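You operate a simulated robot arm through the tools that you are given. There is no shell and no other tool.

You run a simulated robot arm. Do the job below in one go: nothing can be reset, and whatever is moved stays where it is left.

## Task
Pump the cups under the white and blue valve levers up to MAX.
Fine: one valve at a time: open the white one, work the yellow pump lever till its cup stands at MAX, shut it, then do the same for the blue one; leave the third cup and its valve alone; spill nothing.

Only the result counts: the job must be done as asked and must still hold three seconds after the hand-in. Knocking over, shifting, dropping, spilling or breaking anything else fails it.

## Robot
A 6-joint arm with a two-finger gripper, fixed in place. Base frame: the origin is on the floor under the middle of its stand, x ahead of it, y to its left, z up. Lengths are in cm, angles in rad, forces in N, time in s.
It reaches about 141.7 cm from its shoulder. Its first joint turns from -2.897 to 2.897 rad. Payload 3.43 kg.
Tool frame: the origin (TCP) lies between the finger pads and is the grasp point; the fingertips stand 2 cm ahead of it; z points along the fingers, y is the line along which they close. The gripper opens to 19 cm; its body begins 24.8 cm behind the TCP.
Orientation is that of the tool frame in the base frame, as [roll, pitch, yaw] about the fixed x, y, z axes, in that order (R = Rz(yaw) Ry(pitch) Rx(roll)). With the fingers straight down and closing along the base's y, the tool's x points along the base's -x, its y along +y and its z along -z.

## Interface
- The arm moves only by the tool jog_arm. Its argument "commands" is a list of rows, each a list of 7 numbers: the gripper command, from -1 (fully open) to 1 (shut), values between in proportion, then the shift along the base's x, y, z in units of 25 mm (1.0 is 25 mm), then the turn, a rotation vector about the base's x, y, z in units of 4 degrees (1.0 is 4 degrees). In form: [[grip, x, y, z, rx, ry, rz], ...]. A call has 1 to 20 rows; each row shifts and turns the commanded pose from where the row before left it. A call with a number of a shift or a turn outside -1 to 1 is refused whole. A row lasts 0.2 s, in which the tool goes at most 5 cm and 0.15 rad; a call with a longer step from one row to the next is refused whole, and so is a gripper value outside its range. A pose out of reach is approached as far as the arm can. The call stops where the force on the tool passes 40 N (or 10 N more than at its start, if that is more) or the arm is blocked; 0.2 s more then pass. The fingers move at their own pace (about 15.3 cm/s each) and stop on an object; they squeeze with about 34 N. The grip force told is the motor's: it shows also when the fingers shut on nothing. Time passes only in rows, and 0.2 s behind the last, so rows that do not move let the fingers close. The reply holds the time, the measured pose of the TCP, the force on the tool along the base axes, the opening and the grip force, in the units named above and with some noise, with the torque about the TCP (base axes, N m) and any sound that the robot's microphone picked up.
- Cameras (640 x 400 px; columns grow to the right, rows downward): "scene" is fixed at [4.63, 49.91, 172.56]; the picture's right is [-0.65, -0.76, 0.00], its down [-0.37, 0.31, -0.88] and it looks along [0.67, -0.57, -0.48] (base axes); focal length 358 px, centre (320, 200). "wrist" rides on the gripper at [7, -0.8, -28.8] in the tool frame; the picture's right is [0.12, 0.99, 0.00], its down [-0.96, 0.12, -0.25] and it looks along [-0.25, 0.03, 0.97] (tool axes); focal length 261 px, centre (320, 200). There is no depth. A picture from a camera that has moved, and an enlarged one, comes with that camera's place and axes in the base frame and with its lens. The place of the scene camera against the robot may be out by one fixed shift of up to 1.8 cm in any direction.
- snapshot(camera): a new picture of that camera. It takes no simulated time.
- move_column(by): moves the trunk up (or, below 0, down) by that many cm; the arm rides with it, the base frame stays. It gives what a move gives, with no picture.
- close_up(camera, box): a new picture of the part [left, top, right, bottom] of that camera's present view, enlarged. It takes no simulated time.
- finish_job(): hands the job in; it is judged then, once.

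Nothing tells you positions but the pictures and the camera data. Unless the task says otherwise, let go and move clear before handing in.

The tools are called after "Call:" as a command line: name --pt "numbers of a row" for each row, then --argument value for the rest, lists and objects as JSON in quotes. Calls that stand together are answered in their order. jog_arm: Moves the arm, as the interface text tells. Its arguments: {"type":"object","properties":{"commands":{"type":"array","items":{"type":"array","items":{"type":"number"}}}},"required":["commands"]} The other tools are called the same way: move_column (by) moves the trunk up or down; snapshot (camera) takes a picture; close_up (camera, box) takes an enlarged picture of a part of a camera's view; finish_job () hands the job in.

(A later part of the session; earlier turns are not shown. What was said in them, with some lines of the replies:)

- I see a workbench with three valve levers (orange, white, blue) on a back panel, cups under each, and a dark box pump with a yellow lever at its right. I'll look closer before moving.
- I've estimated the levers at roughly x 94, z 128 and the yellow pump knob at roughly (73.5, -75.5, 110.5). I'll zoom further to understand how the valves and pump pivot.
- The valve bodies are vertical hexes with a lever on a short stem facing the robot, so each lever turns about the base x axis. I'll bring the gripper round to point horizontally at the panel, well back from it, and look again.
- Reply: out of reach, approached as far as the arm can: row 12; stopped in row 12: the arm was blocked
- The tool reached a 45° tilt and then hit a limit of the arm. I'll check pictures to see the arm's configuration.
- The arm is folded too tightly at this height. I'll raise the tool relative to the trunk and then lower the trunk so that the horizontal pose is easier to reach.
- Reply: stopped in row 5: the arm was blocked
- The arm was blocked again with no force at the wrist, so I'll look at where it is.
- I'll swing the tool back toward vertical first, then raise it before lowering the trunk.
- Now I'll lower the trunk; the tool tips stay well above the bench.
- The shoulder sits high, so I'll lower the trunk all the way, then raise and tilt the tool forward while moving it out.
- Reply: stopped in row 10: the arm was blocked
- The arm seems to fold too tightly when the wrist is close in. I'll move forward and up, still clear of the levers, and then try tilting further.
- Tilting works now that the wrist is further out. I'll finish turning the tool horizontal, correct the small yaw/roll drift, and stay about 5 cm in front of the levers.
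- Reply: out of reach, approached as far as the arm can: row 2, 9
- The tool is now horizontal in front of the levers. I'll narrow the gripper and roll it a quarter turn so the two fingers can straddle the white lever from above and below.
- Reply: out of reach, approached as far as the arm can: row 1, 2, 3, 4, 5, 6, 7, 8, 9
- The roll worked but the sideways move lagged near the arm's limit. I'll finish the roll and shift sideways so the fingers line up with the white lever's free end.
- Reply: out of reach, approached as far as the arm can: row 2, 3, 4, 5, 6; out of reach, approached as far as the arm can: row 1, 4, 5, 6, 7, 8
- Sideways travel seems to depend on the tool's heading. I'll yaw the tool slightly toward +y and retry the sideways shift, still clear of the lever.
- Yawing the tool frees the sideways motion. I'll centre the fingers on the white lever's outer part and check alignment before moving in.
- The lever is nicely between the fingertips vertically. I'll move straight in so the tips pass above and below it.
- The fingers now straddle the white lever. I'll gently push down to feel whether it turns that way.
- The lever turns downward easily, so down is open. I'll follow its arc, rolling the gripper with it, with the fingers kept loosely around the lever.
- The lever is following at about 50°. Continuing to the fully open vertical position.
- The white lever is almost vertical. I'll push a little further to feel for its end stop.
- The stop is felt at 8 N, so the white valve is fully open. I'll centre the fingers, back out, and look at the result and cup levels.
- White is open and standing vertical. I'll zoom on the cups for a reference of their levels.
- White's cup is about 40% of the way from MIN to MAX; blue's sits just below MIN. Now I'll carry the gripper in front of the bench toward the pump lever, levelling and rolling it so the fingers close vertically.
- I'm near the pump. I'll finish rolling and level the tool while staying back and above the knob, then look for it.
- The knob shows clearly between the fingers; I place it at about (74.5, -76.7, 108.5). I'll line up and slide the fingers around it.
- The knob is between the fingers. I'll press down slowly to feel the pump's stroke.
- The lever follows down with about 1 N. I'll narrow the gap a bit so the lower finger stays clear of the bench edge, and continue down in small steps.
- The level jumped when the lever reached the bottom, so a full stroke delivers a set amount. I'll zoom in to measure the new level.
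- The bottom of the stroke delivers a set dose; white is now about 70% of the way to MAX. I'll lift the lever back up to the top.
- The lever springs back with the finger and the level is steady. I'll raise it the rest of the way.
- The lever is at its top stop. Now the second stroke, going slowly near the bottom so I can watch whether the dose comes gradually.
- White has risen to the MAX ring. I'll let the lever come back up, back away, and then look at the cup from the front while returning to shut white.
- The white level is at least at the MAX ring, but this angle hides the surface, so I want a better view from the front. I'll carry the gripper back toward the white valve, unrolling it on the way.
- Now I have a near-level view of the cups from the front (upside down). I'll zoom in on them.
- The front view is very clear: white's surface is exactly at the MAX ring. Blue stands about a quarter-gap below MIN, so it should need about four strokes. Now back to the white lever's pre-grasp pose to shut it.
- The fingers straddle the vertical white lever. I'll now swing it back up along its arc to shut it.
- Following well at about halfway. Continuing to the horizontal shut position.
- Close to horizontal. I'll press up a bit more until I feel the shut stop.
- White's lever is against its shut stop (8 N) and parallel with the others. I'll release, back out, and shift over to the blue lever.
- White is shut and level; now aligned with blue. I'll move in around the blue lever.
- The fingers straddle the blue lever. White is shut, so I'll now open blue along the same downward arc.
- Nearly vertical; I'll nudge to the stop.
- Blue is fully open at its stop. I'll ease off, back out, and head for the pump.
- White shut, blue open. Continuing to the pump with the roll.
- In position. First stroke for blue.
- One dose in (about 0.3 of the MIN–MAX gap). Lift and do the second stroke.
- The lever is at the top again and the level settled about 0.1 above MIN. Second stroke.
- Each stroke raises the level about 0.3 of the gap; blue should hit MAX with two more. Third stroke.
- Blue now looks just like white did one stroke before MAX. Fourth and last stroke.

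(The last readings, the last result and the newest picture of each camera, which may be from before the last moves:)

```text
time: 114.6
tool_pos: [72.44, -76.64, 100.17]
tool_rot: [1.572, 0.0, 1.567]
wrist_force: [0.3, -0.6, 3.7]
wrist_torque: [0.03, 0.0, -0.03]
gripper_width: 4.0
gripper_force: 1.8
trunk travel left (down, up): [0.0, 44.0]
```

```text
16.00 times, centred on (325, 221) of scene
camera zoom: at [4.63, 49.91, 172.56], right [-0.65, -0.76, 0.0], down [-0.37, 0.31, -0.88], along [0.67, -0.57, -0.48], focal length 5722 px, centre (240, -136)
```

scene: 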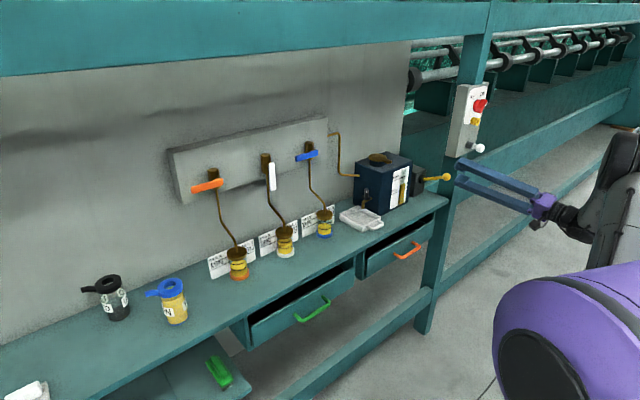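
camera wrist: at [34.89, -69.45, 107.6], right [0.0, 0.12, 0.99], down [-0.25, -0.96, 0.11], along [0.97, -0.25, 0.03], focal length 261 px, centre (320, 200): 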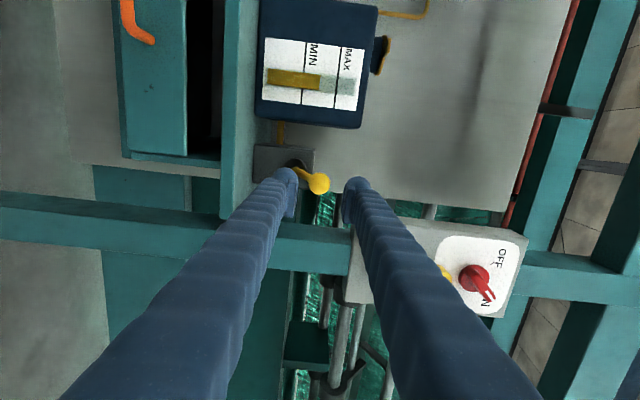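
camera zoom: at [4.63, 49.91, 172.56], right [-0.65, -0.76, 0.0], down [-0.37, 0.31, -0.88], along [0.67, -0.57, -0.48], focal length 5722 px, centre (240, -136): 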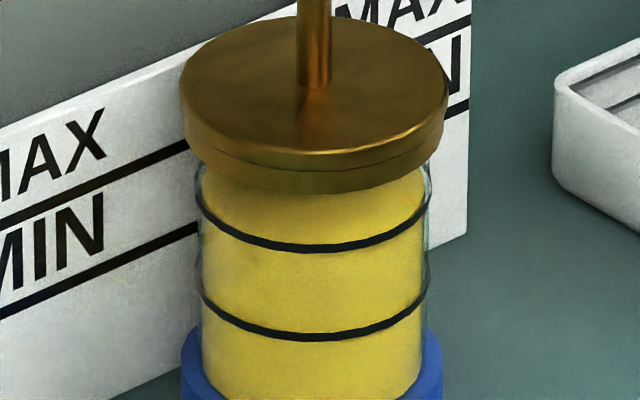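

Blue has reached the MAX ring. I'll let the lever return, back away from it and head back to the blue valve, checking the level from the front on the way.

Call:
jog_arm --pt "0.6 0 0 0.4 0 0 0" --pt "0.6 0 0 0.4 0 0 0" --pt "0.6 0.1 0 0.4 0 0 0" --pt "0.6 0.1 0 0.4 0 0 0" --pt "0.6 0 0 0.4 0 0 0" --pt "0.6 0 0 0.4 0 0 0" --pt "0.6 0 0 0.4 0 0 0" --pt "0.6 0 0 0.4 0 0 0" --pt "0.5 0 0 0.1 0 0 0" --pt "0.45 0 0 0 0 0 0" --pt "0.4 -0.5 0 0 0 0 0" --pt "0.4 -0.8 0 0 0 0 0" --pt "0.4 -0.8 0 0 0 0 0" --pt "0.4 -0.8 0 0 0 0 0"

Call:
close_up --camera "scene" --box '[380, 130, 540, 230]'

Call:
jog_arm --pt "0.4 -0.2 0.4 0.5 -1 0 0" --pt "0.4 -0.2 0.4 0.5 -1 0 0" --pt "0.4 -0.2 0.4 0.5 -1 0 0" --pt "0.4 -0.2 0.4 0.5 -1 0 0" --pt "0.4 -0.2 0.4 0.3 -1 0 0" --pt "0.4 -0.2 0.4 0.2 -1 0 0" --pt "0.5 0.1 0.8 0 -1 0 0" --pt "0.5 0.1 0.8 0 -1 0 0" --pt "0.5 0.1 0.8 0 -1 0 0" --pt "0.5 0.1 0.8 0 -1 0 0" --pt "0.5 0.1 0.8 0 -1 0 0" --pt "0.5 0.1 0.8 0 -1 0 0" --pt "0.5 0.1 0.8 0 -1 0 0" --pt "0.5 0.1 0.8 0 -1 0 0" --pt "0.5 0.1 0.8 0 -1 0 0" --pt "0.5 0.1 0.8 0 -1 0 0" --pt "0.5 0.1 0.8 0 -1 0 0" --pt "0.5 0.1 0.8 0 -1 0 0" --pt "0.5 0.1 0.8 0 -1 0 0" --pt "0.5 0.1 0.8 0 -1 0 0"

Call:
snapshot --camera "wrist"

```text
time: 117.6
tool_pos: [65.78, -76.56, 108.44]
tool_rot: [1.573, -0.001, 1.567]
wrist_force: [0.1, 0.3, -0.2]
wrist_torque: [-0.01, 0.0, -0.01]
gripper_width: 5.7
gripper_force: 0.0
trunk travel left (down, up): [0.0, 44.0]
```

```text
4.00 times, centred on (460, 180) of scene
camera zoom: at [4.63, 49.91, 172.56], right [-0.65, -0.76, 0.0], down [-0.37, 0.31, -0.88], along [0.67, -0.57, -0.48], focal length 1430 px, centre (-240, 280)
```

zoom: 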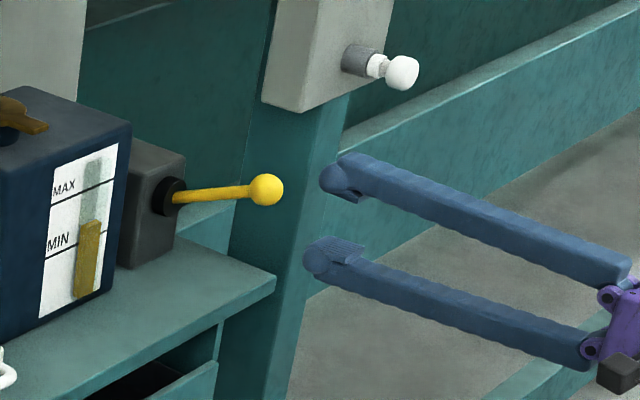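

```text
time: 121.8
tool_pos: [66.25, -42.59, 114.81]
tool_rot: [1.555, 1.397, 1.554]
wrist_force: [0.4, 0.2, -0.4]
wrist_torque: [0.02, 0.02, 0.02]
gripper_width: 4.76
gripper_force: 0.0
trunk travel left (down, up): [0.0, 44.0]
```

```text
taken
camera wrist: at [37.61, -42.15, 107.47], right [0.0, 1.0, 0.05], down [-0.25, -0.05, 0.97], along [0.97, -0.02, 0.25], focal length 261 px, centre (320, 200)
```

wrist: 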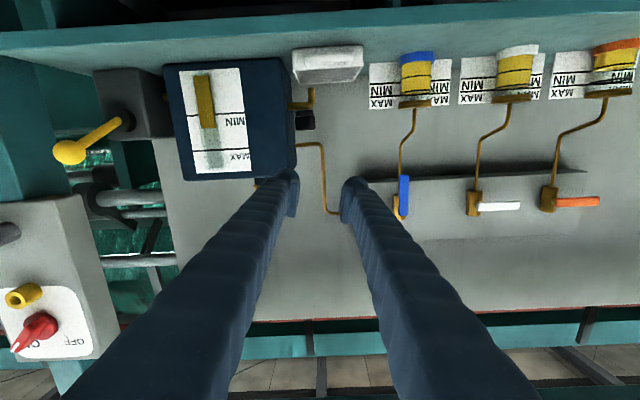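

Call:
close_up --camera "wrist" --box '[385, 40, 445, 115]'

Call:
close_up --camera "wrist" --box '[485, 35, 545, 110]'

Call:
close_up --camera "wrist" --box '[400, 70, 430, 100]'

Call:
close_up --camera "wrist" --box '[500, 65, 530, 95]'

```text
5.33 times, centred on (415, 78) of wrist
camera zoom: at [37.61, -42.15, 107.47], right [0.0, 1.0, 0.05], down [-0.25, -0.05, 0.97], along [0.97, -0.02, 0.25], focal length 1390 px, centre (-187, 853)
```

zoom: 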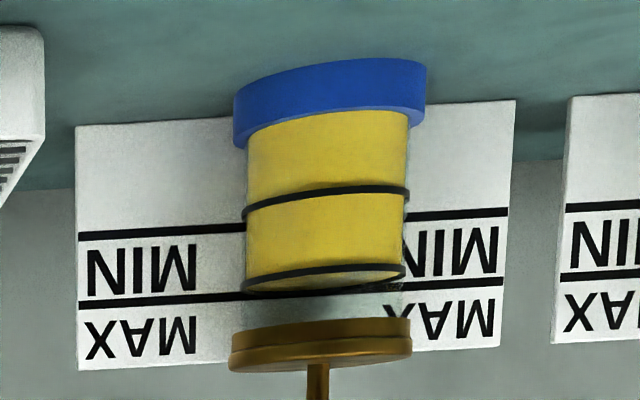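

```text
5.33 times, centred on (515, 72) of wrist
camera zoom: at [37.61, -42.15, 107.47], right [0.0, 1.0, 0.05], down [-0.25, -0.05, 0.97], along [0.97, -0.02, 0.25], focal length 1390 px, centre (-720, 880)
```

zoom: 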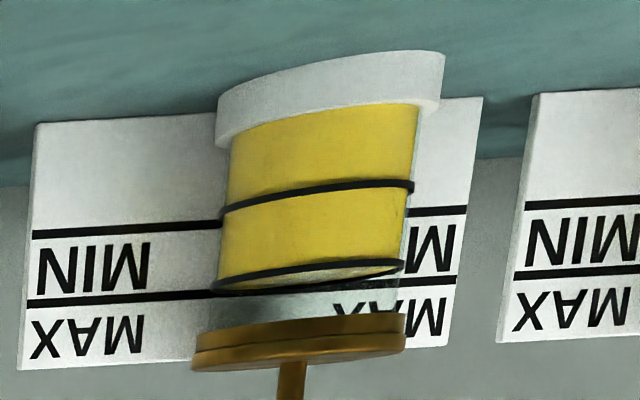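

```text
13.33 times, centred on (415, 85) of wrist
camera zoom: at [37.61, -42.15, 107.47], right [0.0, 1.0, 0.05], down [-0.25, -0.05, 0.97], along [0.97, -0.02, 0.25], focal length 3475 px, centre (-947, 1733)
```

zoom: 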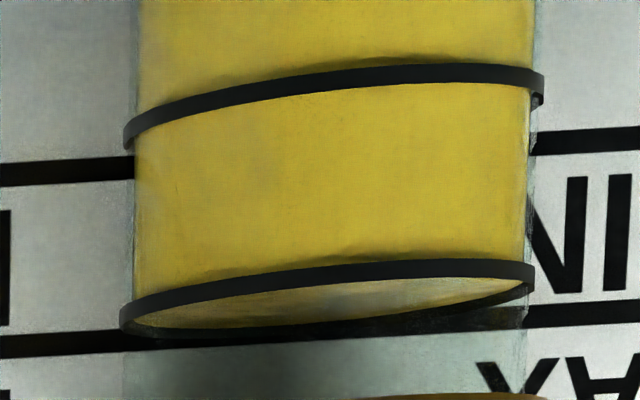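

```text
13.33 times, centred on (515, 80) of wrist
camera zoom: at [37.61, -42.15, 107.47], right [0.0, 1.0, 0.05], down [-0.25, -0.05, 0.97], along [0.97, -0.02, 0.25], focal length 3475 px, centre (-2280, 1800)
```

zoom: 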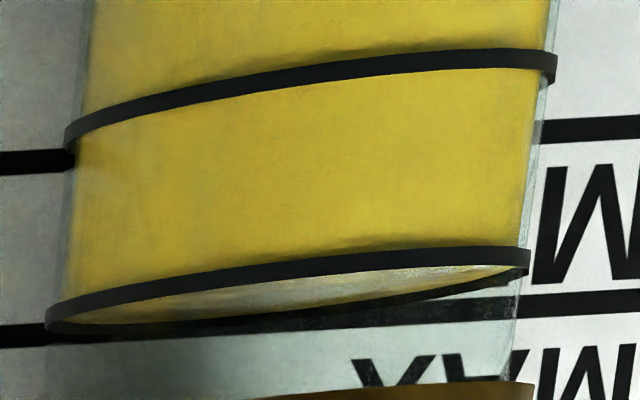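

Both cups are exactly at MAX. Now I'll return to the blue lever and shut it.

Call:
jog_arm --pt "0.6 0.6 0.59 0.22 -0.25 0.333 0" --pt "0.6 0.6 0.59 0.22 -0.25 0.333 0" --pt "0.6 0.6 0.59 0.22 -0.25 0.333 0" --pt "0.6 0.6 0.59 0.22 -0.25 0.333 0" --pt "0.6 0.6 0.59 0.22 -0.25 0.333 0" --pt "0.6 0.6 0.59 0.22 -0.25 0.333 0" --pt "0.6 0.6 0.59 0.22 -0.25 0.333 0" --pt "0.6 0.6 0.59 0.22 -0.25 0.333 0" --pt "0.6 0.6 0.59 0.22 -0.25 0.333 0" --pt "0.6 0.6 0.59 0.22 -0.25 0.333 0" --pt "0.6 0.6 0.59 0.22 -0.25 0.333 0" --pt "0.6 0.6 0.59 0.22 -0.25 0.333 0"

Call:
snapshot --camera "wrist"

```text
time: 124.4
tool_pos: [84.3, -24.87, 121.3]
tool_rot: [-2.999, 1.293, -3.025]
wrist_force: [0.6, -0.1, -0.1]
wrist_torque: [0.0, 0.03, 0.06]
gripper_width: 3.79
gripper_force: 0.0
trunk travel left (down, up): [0.0, 44.0]
```

```text
taken
camera wrist: at [54.85, -25.07, 122.25], right [-0.01, 0.99, -0.15], down [0.03, 0.15, 0.99], along [1.0, 0.01, -0.03], focal length 261 px, centre (320, 200)
```

wrist: 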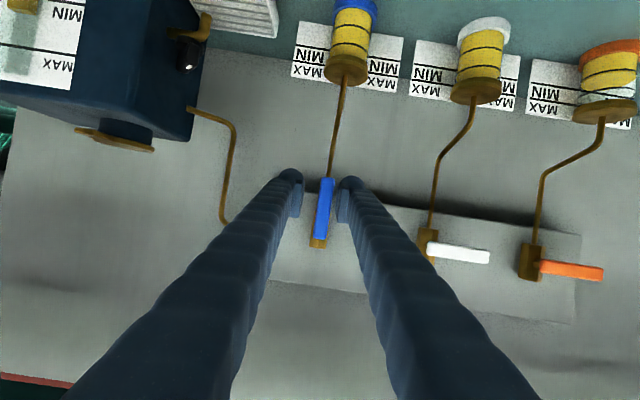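

Call:
jog_arm --pt "0.6 0.6 0.1 -0.1 0 0 0" --pt "0.6 0.6 0.1 -0.1 0 0 0" --pt "0.6 0.6 0.03 -0.1 0 0 0" --pt "0.6 0.6 0 -0.1 0 0 0" --pt "0.6 0.6 0 -0.1 0 0 0" --pt "0.6 0.5 0 -0.1 0 0 0"

Call:
snapshot --camera "wrist"

Call:
close_up --camera "scene" --box '[255, 120, 375, 200]'

```text
time: 125.8
tool_pos: [93.05, -24.19, 119.77]
tool_rot: [-2.998, 1.293, -3.023]
wrist_force: [-1.1, -0.8, 0.2]
wrist_torque: [0.03, -0.02, 0.0]
gripper_width: 3.79
gripper_force: 0.0
trunk travel left (down, up): [0.0, 44.0]
```

```text
taken
camera wrist: at [63.57, -24.44, 120.72], right [-0.01, 0.99, -0.15], down [0.03, 0.15, 0.99], along [1.0, 0.01, -0.03], focal length 261 px, centre (320, 200)
```

wrist: 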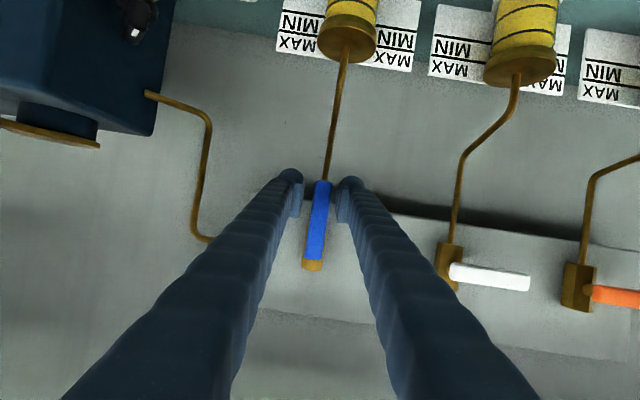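

```text
5.00 times, centred on (315, 160) of scene
camera zoom: at [4.63, 49.91, 172.56], right [-0.65, -0.76, 0.0], down [-0.37, 0.31, -0.88], along [0.67, -0.57, -0.48], focal length 1788 px, centre (345, 400)
```

zoom: 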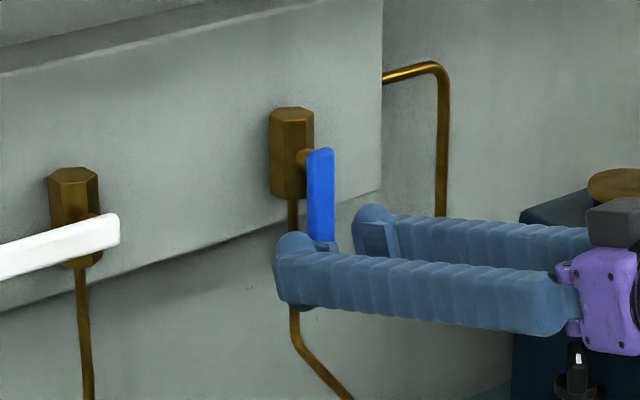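

Call:
jog_arm --pt "0.66 0 0.16 0 0.3 0 0" --pt "0.66 0 0.16 0 0.7 0 0" --pt "0.66 0 0.172 0.048 1 0 0" --pt "0.66 0 0.172 0.048 1 0 0" --pt "0.66 0 0.172 0.048 1 0 0" --pt "0.66 0 0.172 0.048 1 0 0" --pt "0.66 0 0.172 0.048 1 0 0" --pt "0.66 0 0.146 0.103 1 0 0" --pt "0.66 0 0.146 0.103 1 0 0" --pt "0.66 0 0.146 0.103 1 0 0" --pt "0.66 0 0.146 0.103 1 0 0" --pt "0.66 0 0.146 0.103 1 0 0"

Call:
snapshot --camera "wrist"

```text
time: 128.4
tool_pos: [93.08, -19.56, 121.68]
tool_rot: [1.881, 0.792, 1.966]
wrist_force: [-2.3, -2.1, 0.0]
wrist_torque: [0.01, 0.04, -0.06]
gripper_width: 3.35
gripper_force: 1.3
trunk travel left (down, up): [0.0, 44.0]
```

```text
taken
camera wrist: at [63.54, -20.38, 122.27], right [-0.01, 0.82, 0.58], down [0.02, -0.58, 0.82], along [1.0, 0.02, -0.01], focal length 261 px, centre (320, 200)
```

wrist: 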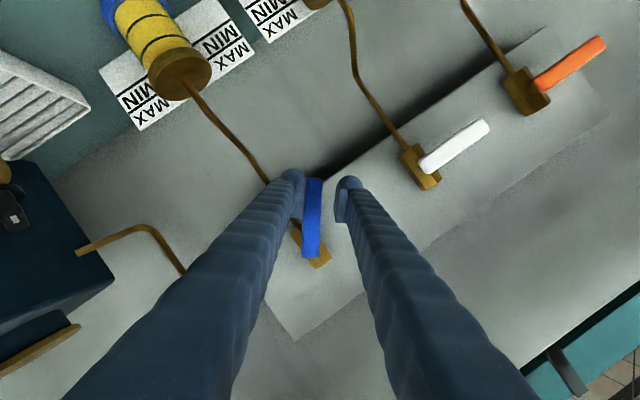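

The blue lever is following. Continuing to horizontal and on to the stop.

Call:
jog_arm --pt "0.66 0 0.102 0.146 1 0 0" --pt "0.66 0 0.102 0.146 1 0 0" --pt "0.66 0 0.102 0.146 1 0 0" --pt "0.66 0 0.102 0.146 1 0 0" --pt "0.66 0 0.102 0.146 1 0 0" --pt "0.66 0 0.045 0.173 1 0 0" --pt "0.66 0 0.045 0.173 1 0 0" --pt "0.66 0 0.045 0.173 1 0 0" --pt "0.66 0 0.045 0.173 1 0 0" --pt "0.66 0 0.045 0.173 1 0 0" --pt "0.66 0 0 0.18 1 0 0" --pt "0.66 0 0 0.12 0.5 0 0" --pt "0.66 0 0 0.12 0.5 0 0"

Call:
snapshot --camera "wrist"

Call:
close_up --camera "scene" --box '[225, 120, 345, 200]'

```text
time: 131.2
tool_pos: [92.98, -17.65, 126.71]
tool_rot: [1.591, -0.003, 1.844]
wrist_force: [-0.5, 0.6, -1.5]
wrist_torque: [0.02, 0.03, -0.03]
gripper_width: 3.32
gripper_force: 1.3
trunk travel left (down, up): [0.0, 44.0]
```

```text
taken
camera wrist: at [63.5, -18.74, 126.38], right [-0.01, 0.12, 0.99], down [0.02, -0.99, 0.12], along [1.0, 0.03, 0.01], focal length 261 px, centre (320, 200)
```

wrist: 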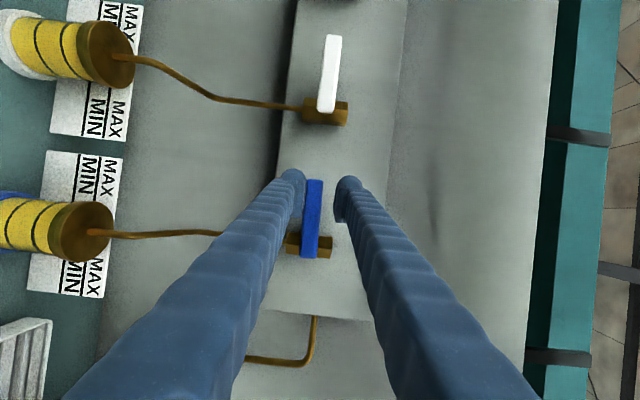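

```text
5.00 times, centred on (285, 160) of scene
camera zoom: at [4.63, 49.91, 172.56], right [-0.65, -0.76, 0.0], down [-0.37, 0.31, -0.88], along [0.67, -0.57, -0.48], focal length 1788 px, centre (495, 400)
```

zoom: 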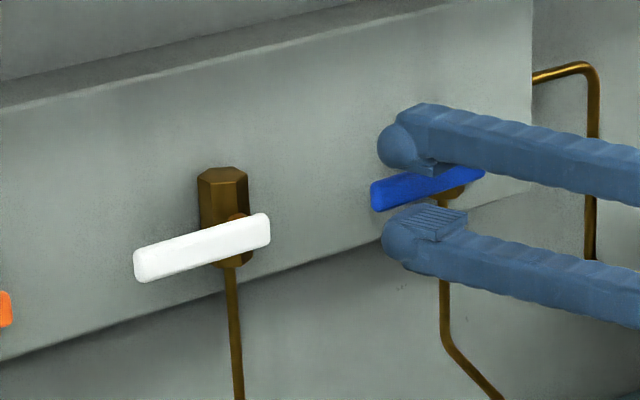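

Call:
jog_arm --pt "0.66 0 0 0.12 0 0 0" --pt "0.66 0 0 0.12 0 0 0"

Call:
snapshot --camera "wrist"

```text
time: 131.8
tool_pos: [93.02, -17.86, 127.19]
tool_rot: [1.596, -0.004, 1.845]
wrist_force: [-8.0, 0.8, -9.7]
wrist_torque: [0.24, 0.34, 0.05]
gripper_width: 3.83
gripper_force: 5.2
trunk travel left (down, up): [0.0, 44.0]
```

```text
taken
camera wrist: at [63.52, -18.76, 126.87], right [-0.01, 0.12, 0.99], down [0.03, -0.99, 0.12], along [1.0, 0.03, 0.01], focal length 261 px, centre (320, 200)
```

wrist: 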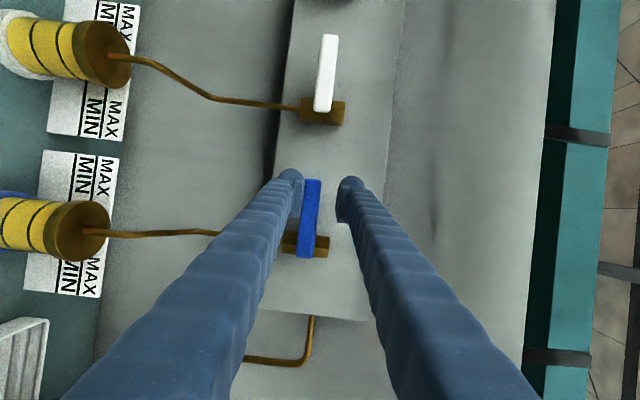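

Blue is against its shut stop. I'll release, back out clear, and check everything.

Call:
jog_arm --pt "0.6 0 0 -0.15 0 0 0" --pt "0.5 0 0 -0.15 0 0 0" --pt "0.5 -0.5 0 0 0 0 0" --pt "0.5 -0.7 0 0 0 0 0" --pt "0.5 -0.8 0 0 0 0 0" --pt "0.5 -0.8 -0.5 0 0 0 0" --pt "0.5 -0.8 -0.8 0 0 0 0" --pt "0.5 -0.6 -1 0 0 0 0" --pt "0.5 -0.6 -1 0 0 0 0" --pt "0.5 -0.4 -1 0 0 0 0" --pt "0.5 -0.4 -1 0 0 0 0"

Call:
snapshot --camera "wrist"

Call:
snapshot --camera "scene"

Call:
close_up --camera "scene" --box '[185, 120, 345, 220]'

Call:
close_up --camera "scene" --box '[215, 200, 345, 290]'

```text
time: 134.2
tool_pos: [79.0, -30.9, 126.53]
tool_rot: [1.591, -0.001, 1.845]
wrist_force: [-0.2, 0.6, 0.5]
wrist_torque: [0.0, 0.02, -0.1]
gripper_width: 4.73
gripper_force: 0.0
trunk travel left (down, up): [0.0, 44.0]
```

```text
taken
camera wrist: at [49.48, -31.97, 126.19], right [-0.01, 0.12, 0.99], down [0.02, -0.99, 0.12], along [1.0, 0.03, 0.01], focal length 261 px, centre (320, 200)
```

wrist: 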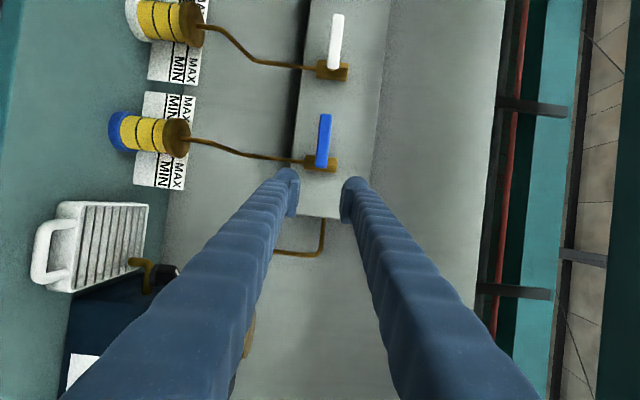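

```text
taken
```

scene: 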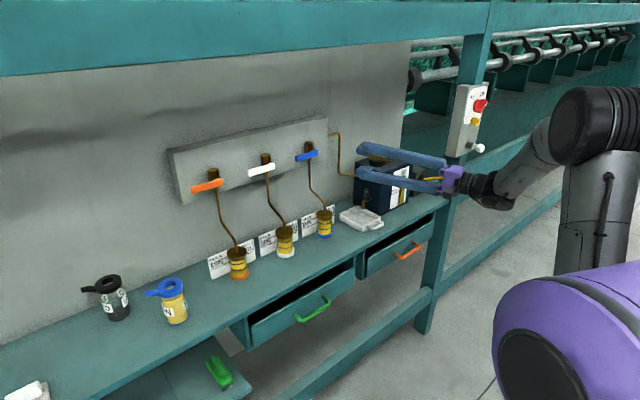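

```text
4.00 times, centred on (265, 170) of scene
camera zoom: at [4.63, 49.91, 172.56], right [-0.65, -0.76, 0.0], down [-0.37, 0.31, -0.88], along [0.67, -0.57, -0.48], focal length 1430 px, centre (540, 320)
```

zoom: 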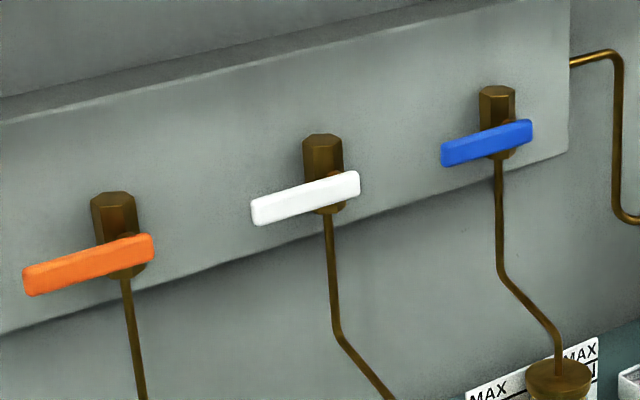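

```text
4.44 times, centred on (280, 245) of scene
camera zoom: at [4.63, 49.91, 172.56], right [-0.65, -0.76, 0.0], down [-0.37, 0.31, -0.88], along [0.67, -0.57, -0.48], focal length 1589 px, centre (498, 0)
```

zoom: 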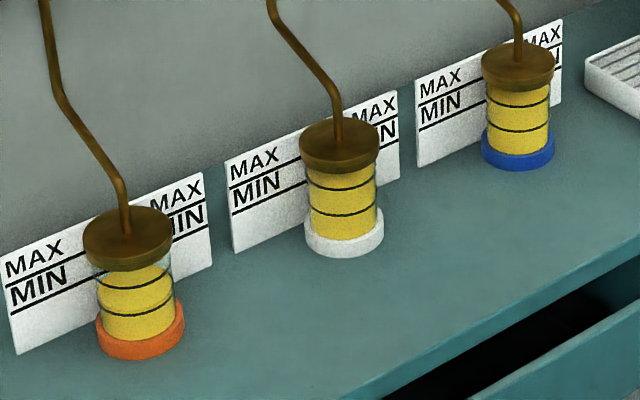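

All three levers lie level and shut, the white and blue cups are at MAX, and the gripper is clear. One last close look at the cups before handing in.

Call:
jog_arm --pt "0.5 -0.6 -0.8 0 0 0 0" --pt "0.5 -0.6 -0.8 0 0 0 0" --pt "0.5 -0.4 -0.8 0 0 0 0" --pt "0.5 0 0 0 0 0 0" --pt "0.5 0 0 0 0 0 0"

Call:
close_up --camera "scene" --box '[228, 240, 250, 280]'

Call:
close_up --camera "scene" --box '[316, 212, 334, 230]'

Call:
close_up --camera "scene" --box '[330, 130, 480, 240]'

```text
time: 135.4
tool_pos: [74.94, -37.04, 126.46]
tool_rot: [1.59, -0.001, 1.845]
wrist_force: [-0.2, -0.3, -0.9]
wrist_torque: [0.0, 0.01, -0.01]
gripper_width: 4.72
gripper_force: 0.0
trunk travel left (down, up): [0.0, 44.0]
```

```text
10.00 times, centred on (239, 260) of scene
camera zoom: at [4.63, 49.91, 172.56], right [-0.65, -0.76, 0.0], down [-0.37, 0.31, -0.88], along [0.67, -0.57, -0.48], focal length 3576 px, centre (1130, -400)
```

zoom: 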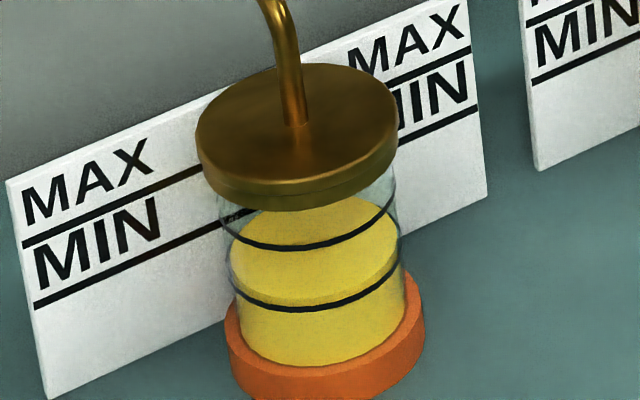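

```text
16.00 times, centred on (325, 221) of scene
camera zoom: at [4.63, 49.91, 172.56], right [-0.65, -0.76, 0.0], down [-0.37, 0.31, -0.88], along [0.67, -0.57, -0.48], focal length 5722 px, centre (240, -136)
```

zoom: 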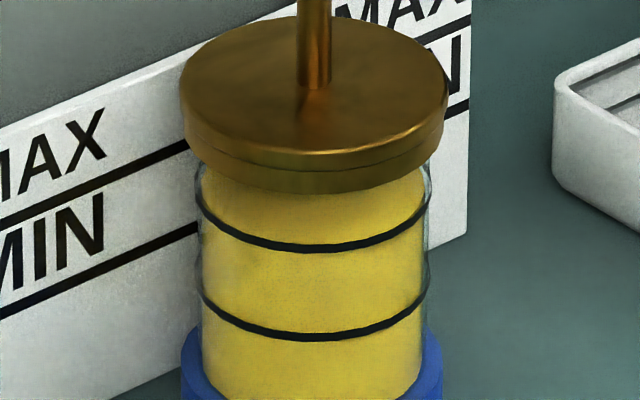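

```text
3.64 times, centred on (405, 185) of scene
camera zoom: at [4.63, 49.91, 172.56], right [-0.65, -0.76, 0.0], down [-0.37, 0.31, -0.88], along [0.67, -0.57, -0.48], focal length 1300 px, centre (11, 254)
```

zoom: 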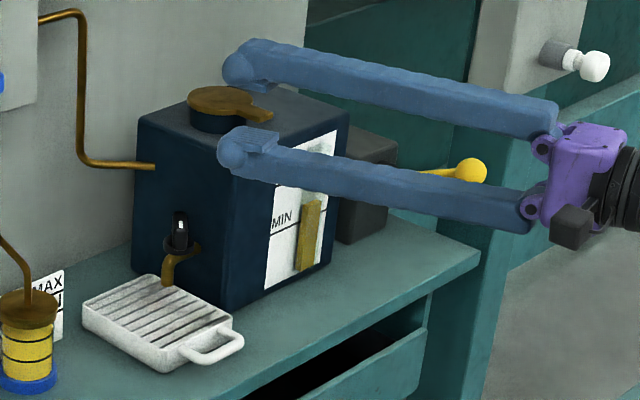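

The white and blue cups stand at MAX. All three valves are shut, the orange cup is still just above MIN as before, nothing is spilled, and the gripper is clear. I'm handing in.

Call:
finish_job

```text
The job is handed in.
```

I pumped the white and blue cups up to their MAX rings, one valve at a time, then handed the job in. White took two strokes of the yellow pump lever and blue took four.

- **Levels:** just before blue was shut, a front view showed both surfaces at the MAX ring.
- **Valves:** I swung the white and blue levers back to their shut stops. In the final pictures all three levers lie level.
- **Third cup:** I left the orange cup and its valve alone. Its level is still just above MIN.
- **Spills and surroundings:** I saw no spill and nothing knocked or shifted. The pump lever is back up at rest, and the gripper is clear of everything.
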